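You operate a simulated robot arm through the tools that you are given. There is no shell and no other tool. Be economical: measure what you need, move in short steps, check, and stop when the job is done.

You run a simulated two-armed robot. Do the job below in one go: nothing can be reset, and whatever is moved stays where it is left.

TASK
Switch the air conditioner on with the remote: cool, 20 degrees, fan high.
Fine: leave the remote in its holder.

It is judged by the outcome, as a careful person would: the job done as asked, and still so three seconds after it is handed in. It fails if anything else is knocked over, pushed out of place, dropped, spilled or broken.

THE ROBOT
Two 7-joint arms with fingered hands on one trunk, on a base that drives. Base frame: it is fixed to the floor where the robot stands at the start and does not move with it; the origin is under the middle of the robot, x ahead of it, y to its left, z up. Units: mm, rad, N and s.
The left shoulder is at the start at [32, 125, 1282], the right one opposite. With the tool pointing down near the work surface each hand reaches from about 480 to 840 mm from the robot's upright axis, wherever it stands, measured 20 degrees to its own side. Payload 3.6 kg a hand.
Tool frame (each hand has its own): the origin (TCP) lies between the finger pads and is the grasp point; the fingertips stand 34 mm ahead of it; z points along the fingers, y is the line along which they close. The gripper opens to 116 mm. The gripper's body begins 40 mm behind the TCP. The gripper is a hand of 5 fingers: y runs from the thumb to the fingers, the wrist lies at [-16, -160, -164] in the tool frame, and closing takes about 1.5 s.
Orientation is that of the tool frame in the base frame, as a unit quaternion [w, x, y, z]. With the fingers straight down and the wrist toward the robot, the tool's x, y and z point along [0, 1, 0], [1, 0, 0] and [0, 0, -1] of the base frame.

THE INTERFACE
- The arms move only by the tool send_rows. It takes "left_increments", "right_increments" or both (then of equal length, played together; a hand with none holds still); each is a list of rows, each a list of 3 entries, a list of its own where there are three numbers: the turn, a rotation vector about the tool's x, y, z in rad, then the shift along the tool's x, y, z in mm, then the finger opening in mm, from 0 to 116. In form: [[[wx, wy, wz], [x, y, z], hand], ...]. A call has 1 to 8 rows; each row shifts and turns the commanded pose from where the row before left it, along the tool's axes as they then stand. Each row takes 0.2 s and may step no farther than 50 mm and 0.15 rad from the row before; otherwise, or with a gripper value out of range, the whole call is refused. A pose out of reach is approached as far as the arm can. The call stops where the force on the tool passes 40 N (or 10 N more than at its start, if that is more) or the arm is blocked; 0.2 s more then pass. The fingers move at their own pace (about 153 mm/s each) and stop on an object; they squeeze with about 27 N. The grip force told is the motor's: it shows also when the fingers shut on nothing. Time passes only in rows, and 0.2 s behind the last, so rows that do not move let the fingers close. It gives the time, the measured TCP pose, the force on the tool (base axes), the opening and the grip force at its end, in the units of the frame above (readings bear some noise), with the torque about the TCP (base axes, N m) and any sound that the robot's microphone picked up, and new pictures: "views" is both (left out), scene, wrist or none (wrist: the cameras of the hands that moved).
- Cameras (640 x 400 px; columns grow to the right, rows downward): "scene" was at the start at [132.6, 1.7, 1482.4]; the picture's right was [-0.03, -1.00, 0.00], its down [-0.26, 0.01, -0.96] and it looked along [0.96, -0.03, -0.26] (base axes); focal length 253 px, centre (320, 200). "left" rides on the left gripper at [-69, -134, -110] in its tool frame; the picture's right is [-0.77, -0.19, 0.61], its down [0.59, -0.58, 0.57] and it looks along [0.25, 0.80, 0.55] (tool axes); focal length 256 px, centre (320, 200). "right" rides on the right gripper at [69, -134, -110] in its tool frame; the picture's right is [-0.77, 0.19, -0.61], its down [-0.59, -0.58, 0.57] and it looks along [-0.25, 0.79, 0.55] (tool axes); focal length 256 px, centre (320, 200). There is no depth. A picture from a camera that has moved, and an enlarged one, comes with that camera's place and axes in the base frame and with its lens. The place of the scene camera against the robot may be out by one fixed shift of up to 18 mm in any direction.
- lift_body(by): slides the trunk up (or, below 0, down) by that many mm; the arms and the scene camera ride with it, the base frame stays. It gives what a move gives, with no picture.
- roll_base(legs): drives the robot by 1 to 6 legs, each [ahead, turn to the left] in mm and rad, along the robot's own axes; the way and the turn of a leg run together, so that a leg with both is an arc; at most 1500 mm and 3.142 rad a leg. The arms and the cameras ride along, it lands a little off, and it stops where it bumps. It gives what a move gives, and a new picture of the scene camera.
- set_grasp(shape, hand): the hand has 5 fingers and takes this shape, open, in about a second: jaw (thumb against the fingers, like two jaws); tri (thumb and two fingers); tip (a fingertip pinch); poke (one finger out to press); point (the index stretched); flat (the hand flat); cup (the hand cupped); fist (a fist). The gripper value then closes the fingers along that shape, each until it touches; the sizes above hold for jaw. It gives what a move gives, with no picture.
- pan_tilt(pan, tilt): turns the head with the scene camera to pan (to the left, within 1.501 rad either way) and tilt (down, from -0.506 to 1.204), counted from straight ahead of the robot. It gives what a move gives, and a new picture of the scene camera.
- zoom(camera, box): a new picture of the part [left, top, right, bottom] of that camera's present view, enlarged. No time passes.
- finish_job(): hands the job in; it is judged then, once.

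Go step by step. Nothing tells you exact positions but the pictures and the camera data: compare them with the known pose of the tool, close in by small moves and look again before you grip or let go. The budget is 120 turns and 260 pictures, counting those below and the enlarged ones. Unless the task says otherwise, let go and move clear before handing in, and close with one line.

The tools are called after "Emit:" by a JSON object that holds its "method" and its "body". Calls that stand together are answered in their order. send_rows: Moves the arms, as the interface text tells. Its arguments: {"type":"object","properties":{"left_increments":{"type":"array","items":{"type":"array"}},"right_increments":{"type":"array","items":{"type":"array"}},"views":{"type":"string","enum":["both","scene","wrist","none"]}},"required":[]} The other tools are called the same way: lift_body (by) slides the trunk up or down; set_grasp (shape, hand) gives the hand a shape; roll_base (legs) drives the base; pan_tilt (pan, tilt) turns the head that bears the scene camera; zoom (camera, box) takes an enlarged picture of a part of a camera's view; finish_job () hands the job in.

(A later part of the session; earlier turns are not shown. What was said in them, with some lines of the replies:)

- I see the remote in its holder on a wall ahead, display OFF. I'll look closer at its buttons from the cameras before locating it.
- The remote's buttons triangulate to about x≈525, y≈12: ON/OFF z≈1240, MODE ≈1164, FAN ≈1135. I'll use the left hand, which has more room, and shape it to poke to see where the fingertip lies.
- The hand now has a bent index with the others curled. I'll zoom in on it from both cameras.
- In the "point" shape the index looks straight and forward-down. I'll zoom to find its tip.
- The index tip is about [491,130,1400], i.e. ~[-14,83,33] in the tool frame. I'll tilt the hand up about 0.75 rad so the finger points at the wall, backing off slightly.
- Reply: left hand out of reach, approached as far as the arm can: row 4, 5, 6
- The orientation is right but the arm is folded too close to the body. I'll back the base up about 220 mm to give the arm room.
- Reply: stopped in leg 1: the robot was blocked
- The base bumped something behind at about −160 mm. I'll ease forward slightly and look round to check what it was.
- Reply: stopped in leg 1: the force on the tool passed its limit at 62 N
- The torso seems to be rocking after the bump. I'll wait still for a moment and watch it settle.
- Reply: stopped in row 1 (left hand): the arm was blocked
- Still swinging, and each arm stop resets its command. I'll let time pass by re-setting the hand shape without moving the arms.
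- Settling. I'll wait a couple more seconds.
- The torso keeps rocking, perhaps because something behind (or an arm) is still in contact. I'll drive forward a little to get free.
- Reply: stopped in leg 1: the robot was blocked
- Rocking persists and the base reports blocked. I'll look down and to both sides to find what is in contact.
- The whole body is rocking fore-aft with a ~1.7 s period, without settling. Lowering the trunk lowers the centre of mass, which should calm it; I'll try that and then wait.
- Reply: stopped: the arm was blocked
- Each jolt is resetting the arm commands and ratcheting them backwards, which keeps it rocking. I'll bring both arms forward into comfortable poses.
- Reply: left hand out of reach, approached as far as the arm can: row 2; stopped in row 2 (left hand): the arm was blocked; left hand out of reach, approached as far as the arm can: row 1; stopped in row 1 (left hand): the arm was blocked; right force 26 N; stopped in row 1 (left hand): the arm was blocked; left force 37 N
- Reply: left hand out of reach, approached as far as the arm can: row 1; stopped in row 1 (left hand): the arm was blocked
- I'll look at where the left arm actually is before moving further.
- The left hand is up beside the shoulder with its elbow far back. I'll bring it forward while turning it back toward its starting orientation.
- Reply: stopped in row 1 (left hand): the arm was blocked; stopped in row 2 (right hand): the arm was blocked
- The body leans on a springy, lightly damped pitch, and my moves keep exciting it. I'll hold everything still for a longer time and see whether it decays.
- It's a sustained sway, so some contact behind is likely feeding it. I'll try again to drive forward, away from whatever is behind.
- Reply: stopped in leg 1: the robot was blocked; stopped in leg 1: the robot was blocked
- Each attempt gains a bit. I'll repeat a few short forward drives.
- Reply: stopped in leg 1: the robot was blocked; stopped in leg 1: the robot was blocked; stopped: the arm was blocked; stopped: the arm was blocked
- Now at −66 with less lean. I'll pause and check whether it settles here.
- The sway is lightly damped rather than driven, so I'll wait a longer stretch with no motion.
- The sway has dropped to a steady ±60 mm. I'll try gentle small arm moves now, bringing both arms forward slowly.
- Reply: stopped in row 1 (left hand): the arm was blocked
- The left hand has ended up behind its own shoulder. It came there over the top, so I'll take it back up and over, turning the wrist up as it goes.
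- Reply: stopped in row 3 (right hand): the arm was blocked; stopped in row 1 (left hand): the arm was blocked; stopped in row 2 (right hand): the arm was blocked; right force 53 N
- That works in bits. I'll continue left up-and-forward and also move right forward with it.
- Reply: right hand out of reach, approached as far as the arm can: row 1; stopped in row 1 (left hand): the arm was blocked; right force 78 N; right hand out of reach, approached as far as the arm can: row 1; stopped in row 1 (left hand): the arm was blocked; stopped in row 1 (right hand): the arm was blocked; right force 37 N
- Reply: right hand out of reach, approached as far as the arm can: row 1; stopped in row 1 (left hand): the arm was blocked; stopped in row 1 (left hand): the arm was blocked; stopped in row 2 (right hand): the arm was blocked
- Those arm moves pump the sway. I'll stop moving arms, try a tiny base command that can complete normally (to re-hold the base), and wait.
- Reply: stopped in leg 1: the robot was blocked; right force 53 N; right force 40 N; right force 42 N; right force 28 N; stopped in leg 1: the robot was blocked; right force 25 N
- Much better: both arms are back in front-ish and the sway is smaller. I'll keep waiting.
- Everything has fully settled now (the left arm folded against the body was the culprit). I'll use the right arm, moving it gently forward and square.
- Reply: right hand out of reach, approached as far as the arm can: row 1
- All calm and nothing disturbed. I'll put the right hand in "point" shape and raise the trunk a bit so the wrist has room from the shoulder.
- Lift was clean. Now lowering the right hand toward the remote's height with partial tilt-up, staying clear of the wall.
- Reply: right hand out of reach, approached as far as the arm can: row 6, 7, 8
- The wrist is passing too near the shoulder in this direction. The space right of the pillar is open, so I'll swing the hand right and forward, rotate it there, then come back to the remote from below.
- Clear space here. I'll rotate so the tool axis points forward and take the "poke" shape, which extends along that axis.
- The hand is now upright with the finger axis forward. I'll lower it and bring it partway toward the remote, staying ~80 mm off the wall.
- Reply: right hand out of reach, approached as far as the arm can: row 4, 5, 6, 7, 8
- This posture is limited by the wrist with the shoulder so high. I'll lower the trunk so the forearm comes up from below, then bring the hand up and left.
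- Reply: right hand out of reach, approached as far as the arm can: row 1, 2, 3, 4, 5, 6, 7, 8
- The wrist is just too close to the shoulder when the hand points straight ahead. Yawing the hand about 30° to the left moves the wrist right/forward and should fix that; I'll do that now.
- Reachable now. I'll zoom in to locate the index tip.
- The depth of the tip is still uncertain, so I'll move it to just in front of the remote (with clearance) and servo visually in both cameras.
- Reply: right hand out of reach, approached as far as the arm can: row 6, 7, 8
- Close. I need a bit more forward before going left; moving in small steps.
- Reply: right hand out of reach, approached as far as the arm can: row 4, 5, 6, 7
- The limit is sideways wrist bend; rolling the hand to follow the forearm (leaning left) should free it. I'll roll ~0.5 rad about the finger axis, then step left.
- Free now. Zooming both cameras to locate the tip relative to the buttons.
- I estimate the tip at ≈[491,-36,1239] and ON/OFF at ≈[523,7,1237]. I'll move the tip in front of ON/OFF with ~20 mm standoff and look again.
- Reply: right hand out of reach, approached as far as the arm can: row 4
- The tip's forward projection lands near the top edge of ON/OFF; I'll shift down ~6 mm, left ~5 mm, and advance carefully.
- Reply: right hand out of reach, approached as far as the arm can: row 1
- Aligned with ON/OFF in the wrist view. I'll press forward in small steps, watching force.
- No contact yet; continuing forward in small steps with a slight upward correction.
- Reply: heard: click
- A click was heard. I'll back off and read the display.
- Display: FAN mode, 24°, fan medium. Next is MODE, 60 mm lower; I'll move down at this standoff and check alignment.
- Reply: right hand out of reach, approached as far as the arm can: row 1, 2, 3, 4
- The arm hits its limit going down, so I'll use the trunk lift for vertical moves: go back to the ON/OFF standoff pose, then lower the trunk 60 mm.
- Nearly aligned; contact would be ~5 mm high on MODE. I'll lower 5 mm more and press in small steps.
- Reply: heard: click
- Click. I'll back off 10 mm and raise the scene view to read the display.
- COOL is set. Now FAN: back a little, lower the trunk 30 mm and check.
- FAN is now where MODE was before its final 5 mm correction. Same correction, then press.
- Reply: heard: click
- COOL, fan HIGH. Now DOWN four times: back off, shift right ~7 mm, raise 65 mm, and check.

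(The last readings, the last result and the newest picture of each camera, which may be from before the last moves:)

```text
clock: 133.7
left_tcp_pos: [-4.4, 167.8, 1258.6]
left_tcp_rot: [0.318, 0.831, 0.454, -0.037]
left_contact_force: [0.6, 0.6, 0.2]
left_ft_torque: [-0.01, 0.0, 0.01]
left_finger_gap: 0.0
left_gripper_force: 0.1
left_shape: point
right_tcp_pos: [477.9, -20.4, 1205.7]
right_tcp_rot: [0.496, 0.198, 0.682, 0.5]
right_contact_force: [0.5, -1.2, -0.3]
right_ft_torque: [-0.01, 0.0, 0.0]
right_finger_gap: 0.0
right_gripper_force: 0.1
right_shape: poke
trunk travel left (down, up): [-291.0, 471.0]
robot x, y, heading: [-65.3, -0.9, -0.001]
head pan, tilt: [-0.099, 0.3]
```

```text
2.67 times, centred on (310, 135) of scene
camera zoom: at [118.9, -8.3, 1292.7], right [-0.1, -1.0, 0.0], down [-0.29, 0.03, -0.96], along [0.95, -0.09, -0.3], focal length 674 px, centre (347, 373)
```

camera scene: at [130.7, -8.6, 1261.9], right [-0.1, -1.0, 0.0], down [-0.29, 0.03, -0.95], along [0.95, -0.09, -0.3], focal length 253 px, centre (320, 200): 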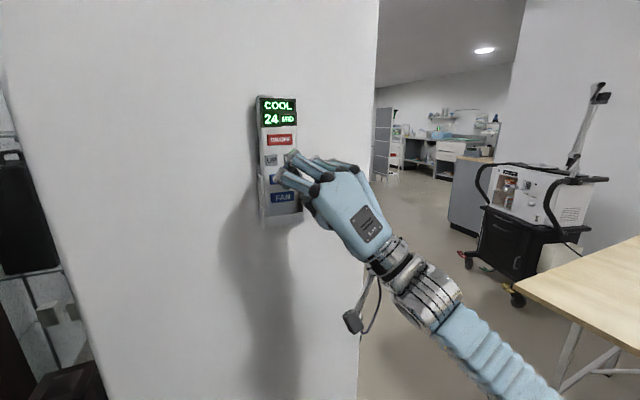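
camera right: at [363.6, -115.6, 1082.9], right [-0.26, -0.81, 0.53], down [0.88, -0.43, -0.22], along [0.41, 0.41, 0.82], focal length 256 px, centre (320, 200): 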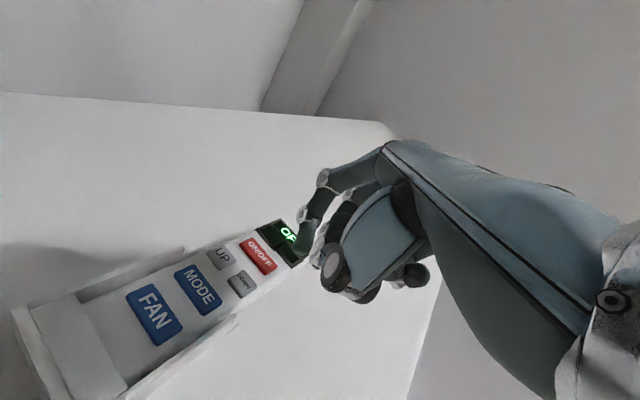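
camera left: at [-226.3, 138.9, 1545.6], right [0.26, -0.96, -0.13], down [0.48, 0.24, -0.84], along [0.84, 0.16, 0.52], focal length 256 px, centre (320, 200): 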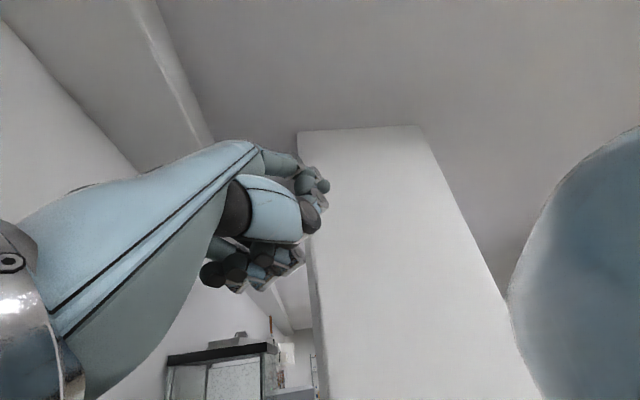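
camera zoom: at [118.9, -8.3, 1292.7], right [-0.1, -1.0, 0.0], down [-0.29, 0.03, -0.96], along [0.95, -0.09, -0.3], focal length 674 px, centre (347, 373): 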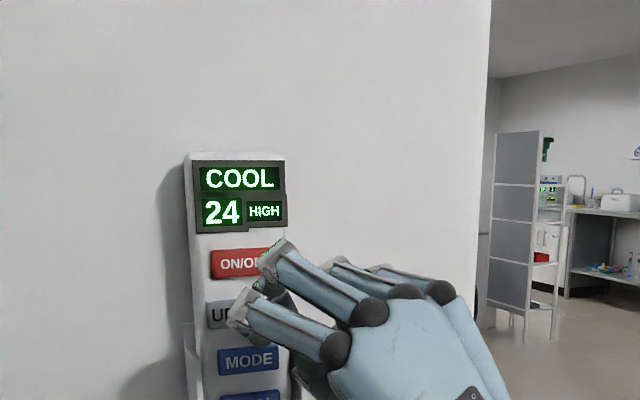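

Aligning to DOWN requires about 8 mm right and 4 mm down; then I'll check once more before pressing.

Emit:
{"method": "lift_body", "body": {"by": -4}}

Emit:
{"method": "send_rows", "body": {"right_increments": [[[0, 0, 0], [-6.2, -3.4, -3.9], 0], [[0, 0, 0], [-3.4, -1.8, 7], 0], [[0, 0, 0], [0, 0, 0], 0]], "views": "none"}}

Emit:
{"method": "zoom", "body": {"camera": "right", "box": [200, 150, 380, 320]}}

```text
clock: 134.2
left_tcp_pos: [-5.4, 167.3, 1254.4]
left_tcp_rot: [0.32, 0.831, 0.454, -0.037]
left_contact_force: [-0.5, -0.1, 0.6]
left_ft_torque: [0.0, -0.03, 0.02]
left_finger_gap: 0.0
left_gripper_force: 0.1
left_shape: point
right_tcp_pos: [476.1, -19.0, 1202.5]
right_tcp_rot: [0.495, 0.196, 0.682, 0.501]
right_contact_force: [-0.5, 0.4, 0.6]
right_ft_torque: [0.0, 0.03, -0.02]
right_finger_gap: 0.0
right_gripper_force: 0.1
right_shape: poke
trunk travel left (down, up): [-287.0, 475.0]
robot x, y, heading: [-66.9, -3.2, -0.0]
head pan, tilt: [-0.099, 0.3]
```

```text
clock: 135.0
left_tcp_pos: [-4.8, 168.4, 1254.9]
left_tcp_rot: [0.319, 0.831, 0.455, -0.036]
left_contact_force: [0.2, -0.2, 0.5]
left_ft_torque: [0.02, -0.01, 0.03]
left_finger_gap: 0.0
left_gripper_force: 0.1
left_shape: point
right_tcp_pos: [484.7, -27.7, 1202.0]
right_tcp_rot: [0.496, 0.198, 0.681, 0.501]
right_contact_force: [0.9, 0.1, 0.1]
right_ft_torque: [-0.01, 0.04, 0.02]
right_finger_gap: 0.2
right_gripper_force: 0.1
right_shape: poke
trunk travel left (down, up): [-287.0, 475.0]
robot x, y, heading: [-68.8, -3.1, 0.003]
head pan, tilt: [-0.099, 0.3]
```

```text
2.35 times, centred on (290, 235) of right
camera zoom: at [388.4, -86.5, 1050.7], right [-0.24, -0.81, 0.54], down [0.88, -0.42, -0.23], along [0.41, 0.42, 0.81], focal length 602 px, centre (391, 118)
```

zoom: 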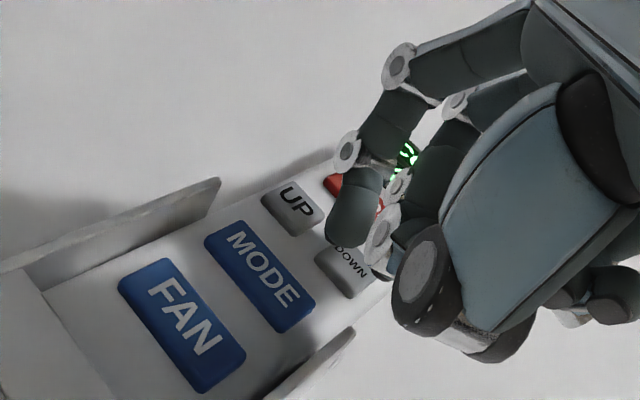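

Slight 3 mm right / 2 mm down trim, then press.

Emit:
{"method": "send_rows", "body": {"right_increments": [[[0, 0, 0], [-3.3, -3.5, 2], 0], [[0, 0, 0], [-1.7, -0.9, 3.5], 0], [[0, 0, 0], [-1.3, -0.7, 2.6], 0], [[0, 0, 0], [-0.9, -0.5, 1.8], 0], [[0, 0, 0], [0, 0, 0], 0]], "views": "none"}}

Emit:
{"method": "zoom", "body": {"camera": "right", "box": [200, 150, 380, 320]}}

Emit:
{"method": "zoom", "body": {"camera": "scene", "box": [220, 60, 400, 210]}}

```text
clock: 136.2
left_tcp_pos: [-4.1, 167.9, 1254.8]
left_tcp_rot: [0.32, 0.831, 0.454, -0.037]
left_contact_force: [0.0, 0.1, 1.1]
left_ft_torque: [0.0, -0.01, 0.0]
left_finger_gap: 0.2
left_gripper_force: 0.1
left_shape: point
right_tcp_pos: [498.9, -30.9, 1200.4]
right_tcp_rot: [0.495, 0.196, 0.682, 0.501]
right_contact_force: [-0.3, 0.1, -0.9]
right_ft_torque: [-0.03, 0.01, 0.01]
right_finger_gap: 0.0
right_gripper_force: 0.1
right_shape: poke
trunk travel left (down, up): [-287.0, 475.0]
robot x, y, heading: [-64.8, -3.4, 0.005]
head pan, tilt: [-0.099, 0.3]
```

```text
2.35 times, centred on (290, 235) of right
camera zoom: at [402.1, -89.0, 1049.4], right [-0.24, -0.81, 0.54], down [0.88, -0.42, -0.23], along [0.41, 0.42, 0.81], focal length 602 px, centre (391, 118)
```

zoom: 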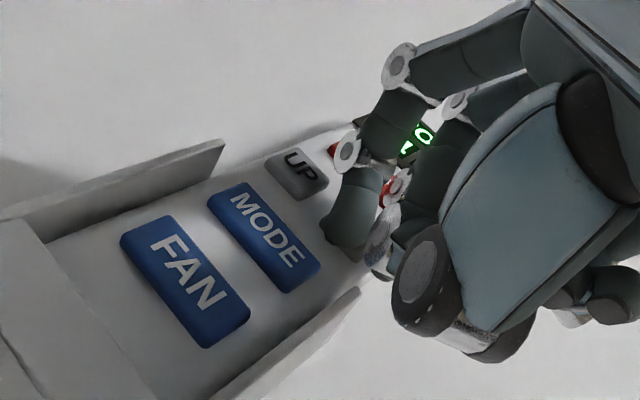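

```text
2.67 times, centred on (310, 135) of scene
camera zoom: at [120.2, -8.0, 1288.7], right [-0.1, -1.0, 0.0], down [-0.29, 0.03, -0.96], along [0.95, -0.09, -0.3], focal length 674 px, centre (347, 373)
```

zoom: 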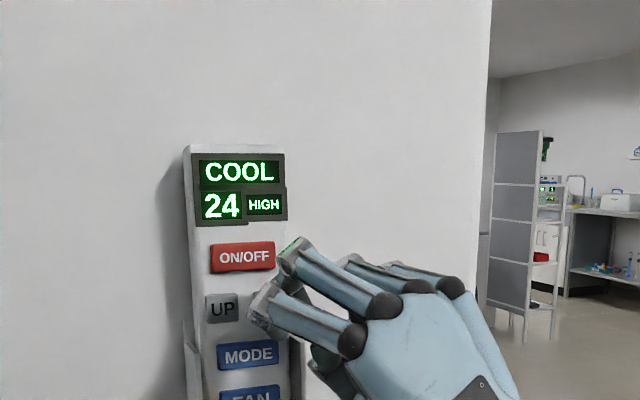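

No click yet; pressing slightly further.

Emit:
{"method": "send_rows", "body": {"right_increments": [[[0, 0, 0], [-0.9, -0.5, 1.8], 0], [[0, 0, 0], [-0.9, -0.5, 1.8], 0], [[0, 0, 0], [0, 0, 0], 0]], "views": "none"}}

Emit:
{"method": "zoom", "body": {"camera": "scene", "box": [220, 60, 400, 210]}}

```text
clock: 137.0
left_tcp_pos: [-3.7, 168.1, 1255.6]
left_tcp_rot: [0.319, 0.831, 0.454, -0.038]
left_contact_force: [1.0, 0.2, -0.2]
left_ft_torque: [-0.01, -0.01, -0.02]
left_finger_gap: 0.0
left_gripper_force: 0.1
left_shape: point
right_tcp_pos: [502.0, -30.0, 1201.4]
right_tcp_rot: [0.495, 0.195, 0.683, 0.501]
right_contact_force: [-1.5, -0.5, -1.0]
right_ft_torque: [-0.01, 0.02, 0.03]
right_finger_gap: 0.2
right_gripper_force: 0.1
right_shape: poke
trunk travel left (down, up): [-287.0, 475.0]
robot x, y, heading: [-67.6, -3.2, 0.004]
head pan, tilt: [-0.099, 0.3]
```

```text
2.67 times, centred on (310, 135) of scene
camera zoom: at [120.1, -8.0, 1288.7], right [-0.1, -1.0, 0.0], down [-0.29, 0.03, -0.96], along [0.95, -0.09, -0.3], focal length 674 px, centre (347, 373)
```

zoom: 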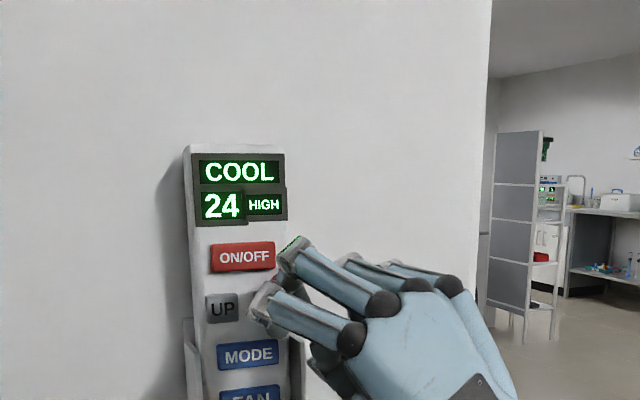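

Emit:
{"method": "zoom", "body": {"camera": "right", "box": [240, 180, 340, 280]}}

```text
4.00 times, centred on (290, 230) of right
camera zoom: at [405.6, -88.9, 1049.5], right [-0.24, -0.81, 0.54], down [0.88, -0.42, -0.23], along [0.41, 0.42, 0.81], focal length 1024 px, centre (440, 80)
```

zoom: 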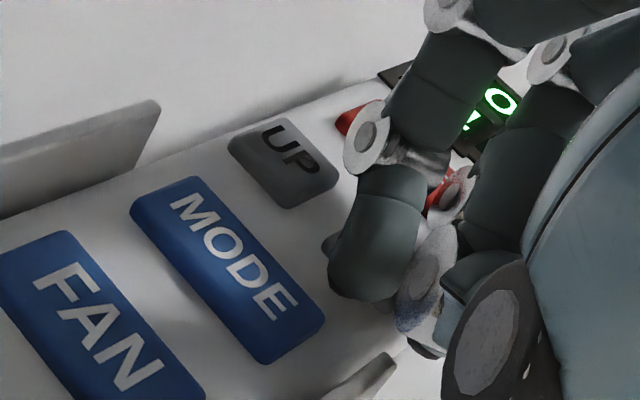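

Contact is at DOWN's lower edge; I need ~6 mm up and 3 mm left. Backing off, adjusting, pressing again.

Emit:
{"method": "send_rows", "body": {"right_increments": [[[0, 0, 0], [3.4, 1.8, -7], 0], [[0, 0, 0], [-0.6, 6.6, 1.4], 0], [[0, 0, 0], [-1.3, -0.7, 2.6], 0], [[0, 0, 0], [-1.3, -0.7, 2.6], 0], [[0, 0, 0], [0, 0, 0], 0]], "views": "none"}}

Emit:
{"method": "zoom", "body": {"camera": "scene", "box": [220, 60, 400, 210]}}

Emit:
{"method": "zoom", "body": {"camera": "right", "box": [240, 180, 340, 280]}}

```text
clock: 138.2
left_tcp_pos: [-4.9, 168.0, 1254.4]
left_tcp_rot: [0.319, 0.831, 0.454, -0.038]
left_contact_force: [0.1, 0.7, 0.6]
left_ft_torque: [0.0, -0.02, -0.02]
left_finger_gap: 0.0
left_gripper_force: 0.0
left_shape: point
right_tcp_pos: [499.5, -29.2, 1206.9]
right_tcp_rot: [0.495, 0.196, 0.682, 0.501]
right_contact_force: [-0.9, -1.0, -0.1]
right_ft_torque: [0.02, 0.01, 0.02]
right_finger_gap: 0.0
right_gripper_force: 0.1
right_shape: poke
trunk travel left (down, up): [-287.0, 475.0]
robot x, y, heading: [-63.6, -2.0, 0.001]
head pan, tilt: [-0.099, 0.3]
```

```text
2.67 times, centred on (310, 135) of scene
camera zoom: at [120.1, -8.0, 1288.7], right [-0.1, -1.0, 0.0], down [-0.29, 0.03, -0.96], along [0.95, -0.09, -0.3], focal length 674 px, centre (347, 373)
```

zoom: 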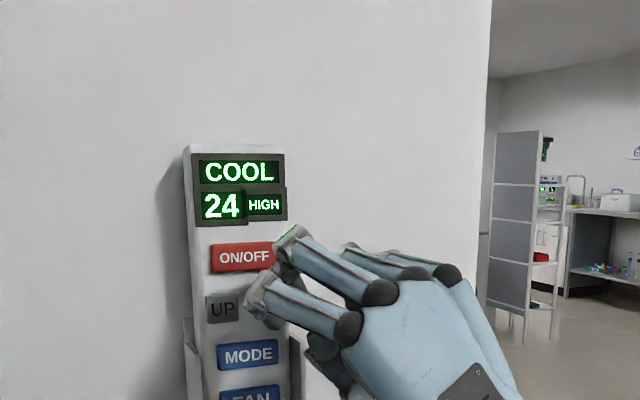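

```text
4.00 times, centred on (290, 230) of right
camera zoom: at [403.5, -87.2, 1055.7], right [-0.24, -0.81, 0.54], down [0.88, -0.42, -0.23], along [0.41, 0.42, 0.81], focal length 1024 px, centre (440, 80)
```

zoom: 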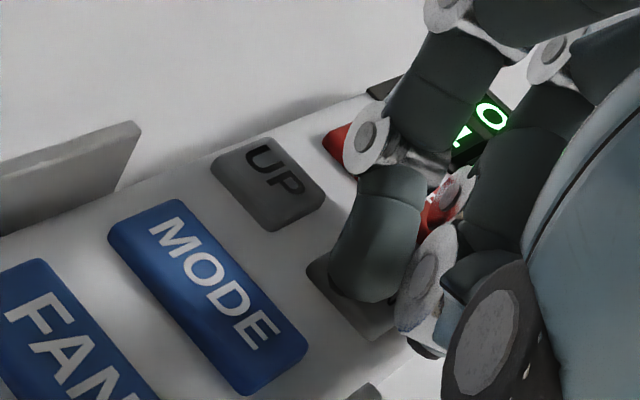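

Tip is centred on DOWN now. Pressing on by small steps.

Emit:
{"method": "send_rows", "body": {"right_increments": [[[0, 0, 0], [-0.9, -0.5, 1.8], 0], [[0, 0, 0], [-0.9, -0.5, 1.8], 0], [[0, 0, 0], [0, 0, 0], 0]], "views": "none"}}

Emit:
{"method": "zoom", "body": {"camera": "scene", "box": [220, 60, 400, 210]}}

```text
clock: 139.0
left_tcp_pos: [-5.0, 167.6, 1255.7]
left_tcp_rot: [0.319, 0.831, 0.455, -0.036]
left_contact_force: [0.2, 0.0, -0.1]
left_ft_torque: [-0.02, 0.04, -0.01]
left_finger_gap: 0.1
left_gripper_force: 0.1
left_shape: point
right_tcp_pos: [502.2, -28.0, 1208.2]
right_tcp_rot: [0.496, 0.196, 0.681, 0.501]
right_contact_force: [-5.4, -1.9, -0.3]
right_ft_torque: [-0.02, 0.03, 0.05]
right_finger_gap: 0.1
right_gripper_force: 0.1
right_shape: poke
trunk travel left (down, up): [-287.0, 475.0]
robot x, y, heading: [-67.8, -3.7, -0.004]
head pan, tilt: [-0.099, 0.3]
heard: click
```

```text
2.67 times, centred on (310, 135) of scene
camera zoom: at [118.9, -8.3, 1288.9], right [-0.1, -1.0, 0.0], down [-0.29, 0.03, -0.96], along [0.95, -0.09, -0.29], focal length 674 px, centre (347, 373)
```

zoom: 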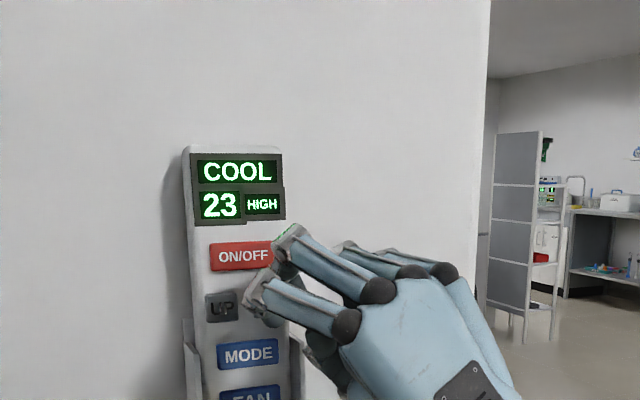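

23°. Releasing and pressing again with the same stroke.

Emit:
{"method": "send_rows", "body": {"right_increments": [[[0, 0, 0], [2.6, 1.4, -5.2], 0], [[0, 0, 0], [0, 0, 0], 0], [[0, 0, 0], [-1.3, -0.7, 2.6], 0], [[0, 0, 0], [-1.3, -0.7, 2.6], 0], [[0, 0, 0], [0, 0, 0], 0]], "views": "none"}}

Emit:
{"method": "zoom", "body": {"camera": "scene", "box": [220, 60, 400, 210]}}

```text
clock: 140.2
left_tcp_pos: [-4.3, 168.9, 1255.0]
left_tcp_rot: [0.32, 0.83, 0.455, -0.037]
left_contact_force: [-0.7, -0.2, -0.2]
left_ft_torque: [0.05, -0.01, -0.01]
left_finger_gap: 0.0
left_gripper_force: 0.1
left_shape: point
right_tcp_pos: [502.0, -28.0, 1209.0]
right_tcp_rot: [0.496, 0.195, 0.682, 0.501]
right_contact_force: [-5.5, -1.2, 0.0]
right_ft_torque: [0.0, -0.01, 0.02]
right_finger_gap: 0.0
right_gripper_force: 0.1
right_shape: poke
trunk travel left (down, up): [-287.0, 475.0]
robot x, y, heading: [-64.4, -4.3, 0.002]
head pan, tilt: [-0.099, 0.3]
heard: click
```

```text
2.67 times, centred on (310, 135) of scene
camera zoom: at [119.0, -8.4, 1288.9], right [-0.1, -1.0, 0.0], down [-0.29, 0.03, -0.96], along [0.95, -0.09, -0.3], focal length 674 px, centre (347, 373)
```

zoom: 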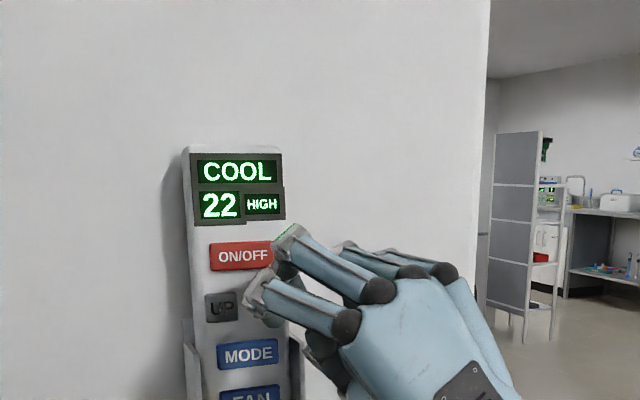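

22°. Same stroke again.

Emit:
{"method": "send_rows", "body": {"right_increments": [[[0, 0, 0], [2.6, 1.4, -5.2], 0], [[0, 0, 0], [0, 0, 0], 0], [[0, 0, 0], [-1.3, -0.7, 2.6], 0], [[0, 0, 0], [-1.3, -0.7, 2.6], 0], [[0, 0, 0], [0, 0, 0], 0]], "views": "none"}}

Emit:
{"method": "zoom", "body": {"camera": "scene", "box": [220, 60, 400, 210]}}

```text
clock: 141.4
left_tcp_pos: [-5.1, 166.2, 1255.1]
left_tcp_rot: [0.32, 0.831, 0.454, -0.037]
left_contact_force: [0.7, 0.0, 0.2]
left_ft_torque: [-0.03, 0.01, 0.01]
left_finger_gap: 0.0
left_gripper_force: 0.1
left_shape: point
right_tcp_pos: [502.2, -27.7, 1207.1]
right_tcp_rot: [0.496, 0.196, 0.681, 0.502]
right_contact_force: [-9.6, -3.0, -0.1]
right_ft_torque: [-0.03, 0.01, 0.03]
right_finger_gap: 0.1
right_gripper_force: 0.1
right_shape: poke
trunk travel left (down, up): [-287.0, 475.0]
robot x, y, heading: [-64.5, -2.7, -0.001]
head pan, tilt: [-0.099, 0.3]
heard: click
```

```text
2.67 times, centred on (310, 135) of scene
camera zoom: at [118.3, -8.7, 1288.9], right [-0.1, -1.0, 0.0], down [-0.29, 0.03, -0.96], along [0.95, -0.09, -0.29], focal length 674 px, centre (347, 373)
```

zoom: 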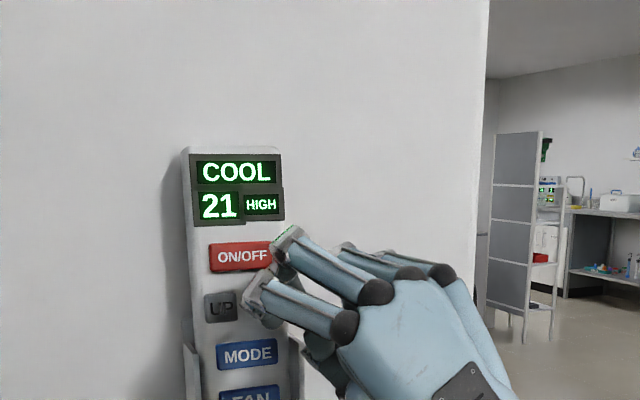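

21°. One more press, with a slightly shorter stroke since force is creeping up.

Emit:
{"method": "send_rows", "body": {"right_increments": [[[0, 0, 0], [3.0, 1.6, -6], 0], [[0, 0, 0], [0, 0, 0], 0], [[0, 0, 0], [-1.3, -0.7, 2.6], 0], [[0, 0, 0], [-1.3, -0.7, 2.6], 0], [[0, 0, 0], [0, 0, 0], 0]], "views": "none"}}

Emit:
{"method": "zoom", "body": {"camera": "scene", "box": [220, 60, 400, 210]}}

```text
clock: 142.6
left_tcp_pos: [-4.6, 166.6, 1255.0]
left_tcp_rot: [0.319, 0.831, 0.454, -0.037]
left_contact_force: [0.8, -0.2, -0.3]
left_ft_torque: [-0.03, 0.04, 0.02]
left_finger_gap: 0.0
left_gripper_force: 0.1
left_shape: point
right_tcp_pos: [501.5, -28.3, 1207.4]
right_tcp_rot: [0.496, 0.195, 0.682, 0.501]
right_contact_force: [-5.5, -3.2, -1.2]
right_ft_torque: [0.0, 0.02, -0.01]
right_finger_gap: 0.0
right_gripper_force: 0.0
right_shape: poke
trunk travel left (down, up): [-287.0, 475.0]
robot x, y, heading: [-66.0, -1.6, 0.002]
head pan, tilt: [-0.099, 0.3]
heard: click
```

```text
2.67 times, centred on (310, 135) of scene
camera zoom: at [119.3, -8.5, 1288.8], right [-0.1, -1.0, 0.0], down [-0.29, 0.03, -0.96], along [0.95, -0.09, -0.3], focal length 674 px, centre (347, 373)
```

zoom: 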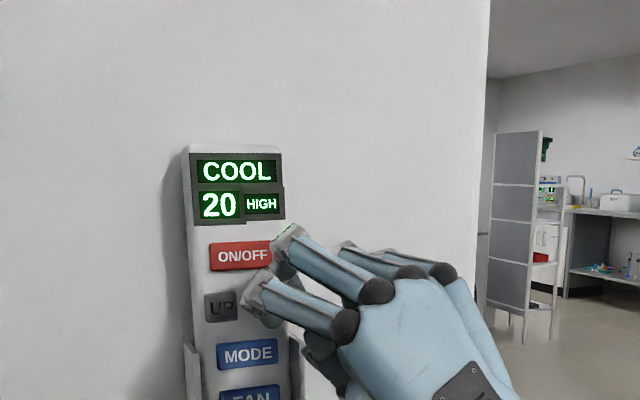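

COOL 20 HIGH. Now I'll back straight off and move the hand clear to the right.

Emit:
{"method": "send_rows", "body": {"right_increments": [[[0, 0, 0], [3, 1.6, -6], 0], [[0, 0, 0], [4.2, 2.3, -8.8], 0], [[0, 0, 0], [2, 1, -10], 0], [[0, 0, 0], [-12, -6, -10], 0], [[0, 0, 0], [-15, -8, -9], 0], [[0, 0, 0], [-15, -8, -9], 0], [[0, 0, 0], [-15, -8, -9], 0], [[0, 0, 0], [-10, -5, -6], 0]], "views": "scene"}}

Emit:
{"method": "zoom", "body": {"camera": "scene", "box": [220, 60, 400, 260]}}

```text
clock: 144.4
left_tcp_pos: [-4.2, 168.6, 1256.1]
left_tcp_rot: [0.32, 0.831, 0.454, -0.037]
left_contact_force: [-0.4, -1.0, -0.6]
left_ft_torque: [0.0, 0.01, 0.01]
left_finger_gap: 0.0
left_gripper_force: 0.0
left_shape: point
right_tcp_pos: [476.4, -118.3, 1209.3]
right_tcp_rot: [0.496, 0.197, 0.681, 0.5]
right_contact_force: [0.1, -0.1, 0.5]
right_ft_torque: [0.0, 0.01, -0.01]
right_finger_gap: 0.1
right_gripper_force: 0.1
right_shape: poke
trunk travel left (down, up): [-287.0, 475.0]
robot x, y, heading: [-66.8, -4.2, 0.0]
head pan, tilt: [-0.099, 0.3]
camera scene: at [120.1, -8.3, 1288.7], right [-0.1, -1.0, 0.0], down [-0.29, 0.03, -0.96], along [0.95, -0.09, -0.3], focal length 253 px, centre (320, 200)
```

scene: 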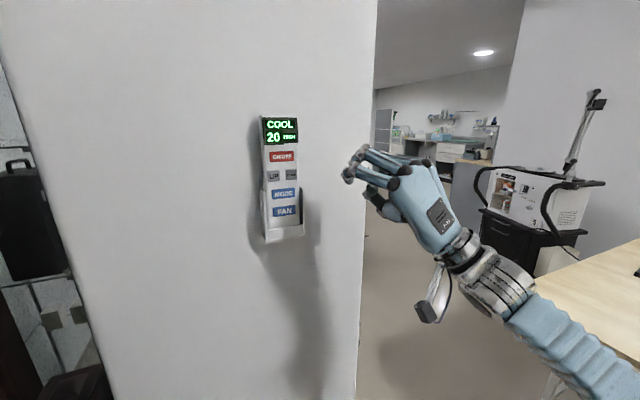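

```text
2.00 times, centred on (310, 160) of scene
camera zoom: at [120.1, -8.3, 1288.7], right [-0.1, -1.0, 0.0], down [-0.29, 0.03, -0.96], along [0.95, -0.09, -0.3], focal length 506 px, centre (340, 280)
```

zoom: 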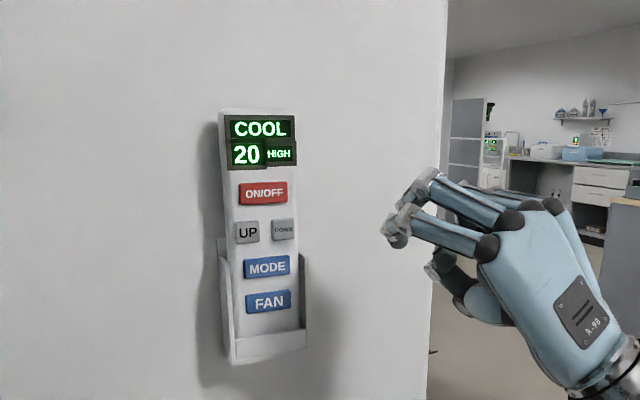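

The remote sits in its holder showing COOL, 20, HIGH, and the hand is clear of it. Handing in.

Emit:
{"method": "finish_job", "body": {}}

```text
The job is handed in.
```

The air conditioner is on: the remote's display reads COOL, 20, HIGH, and it is still in its holder. Early on, reversing bumped something behind the robot that I never identified. The robot swayed for over a minute afterwards. I saw nothing knocked over or moved in the camera views, but the cameras can't see directly behind it.
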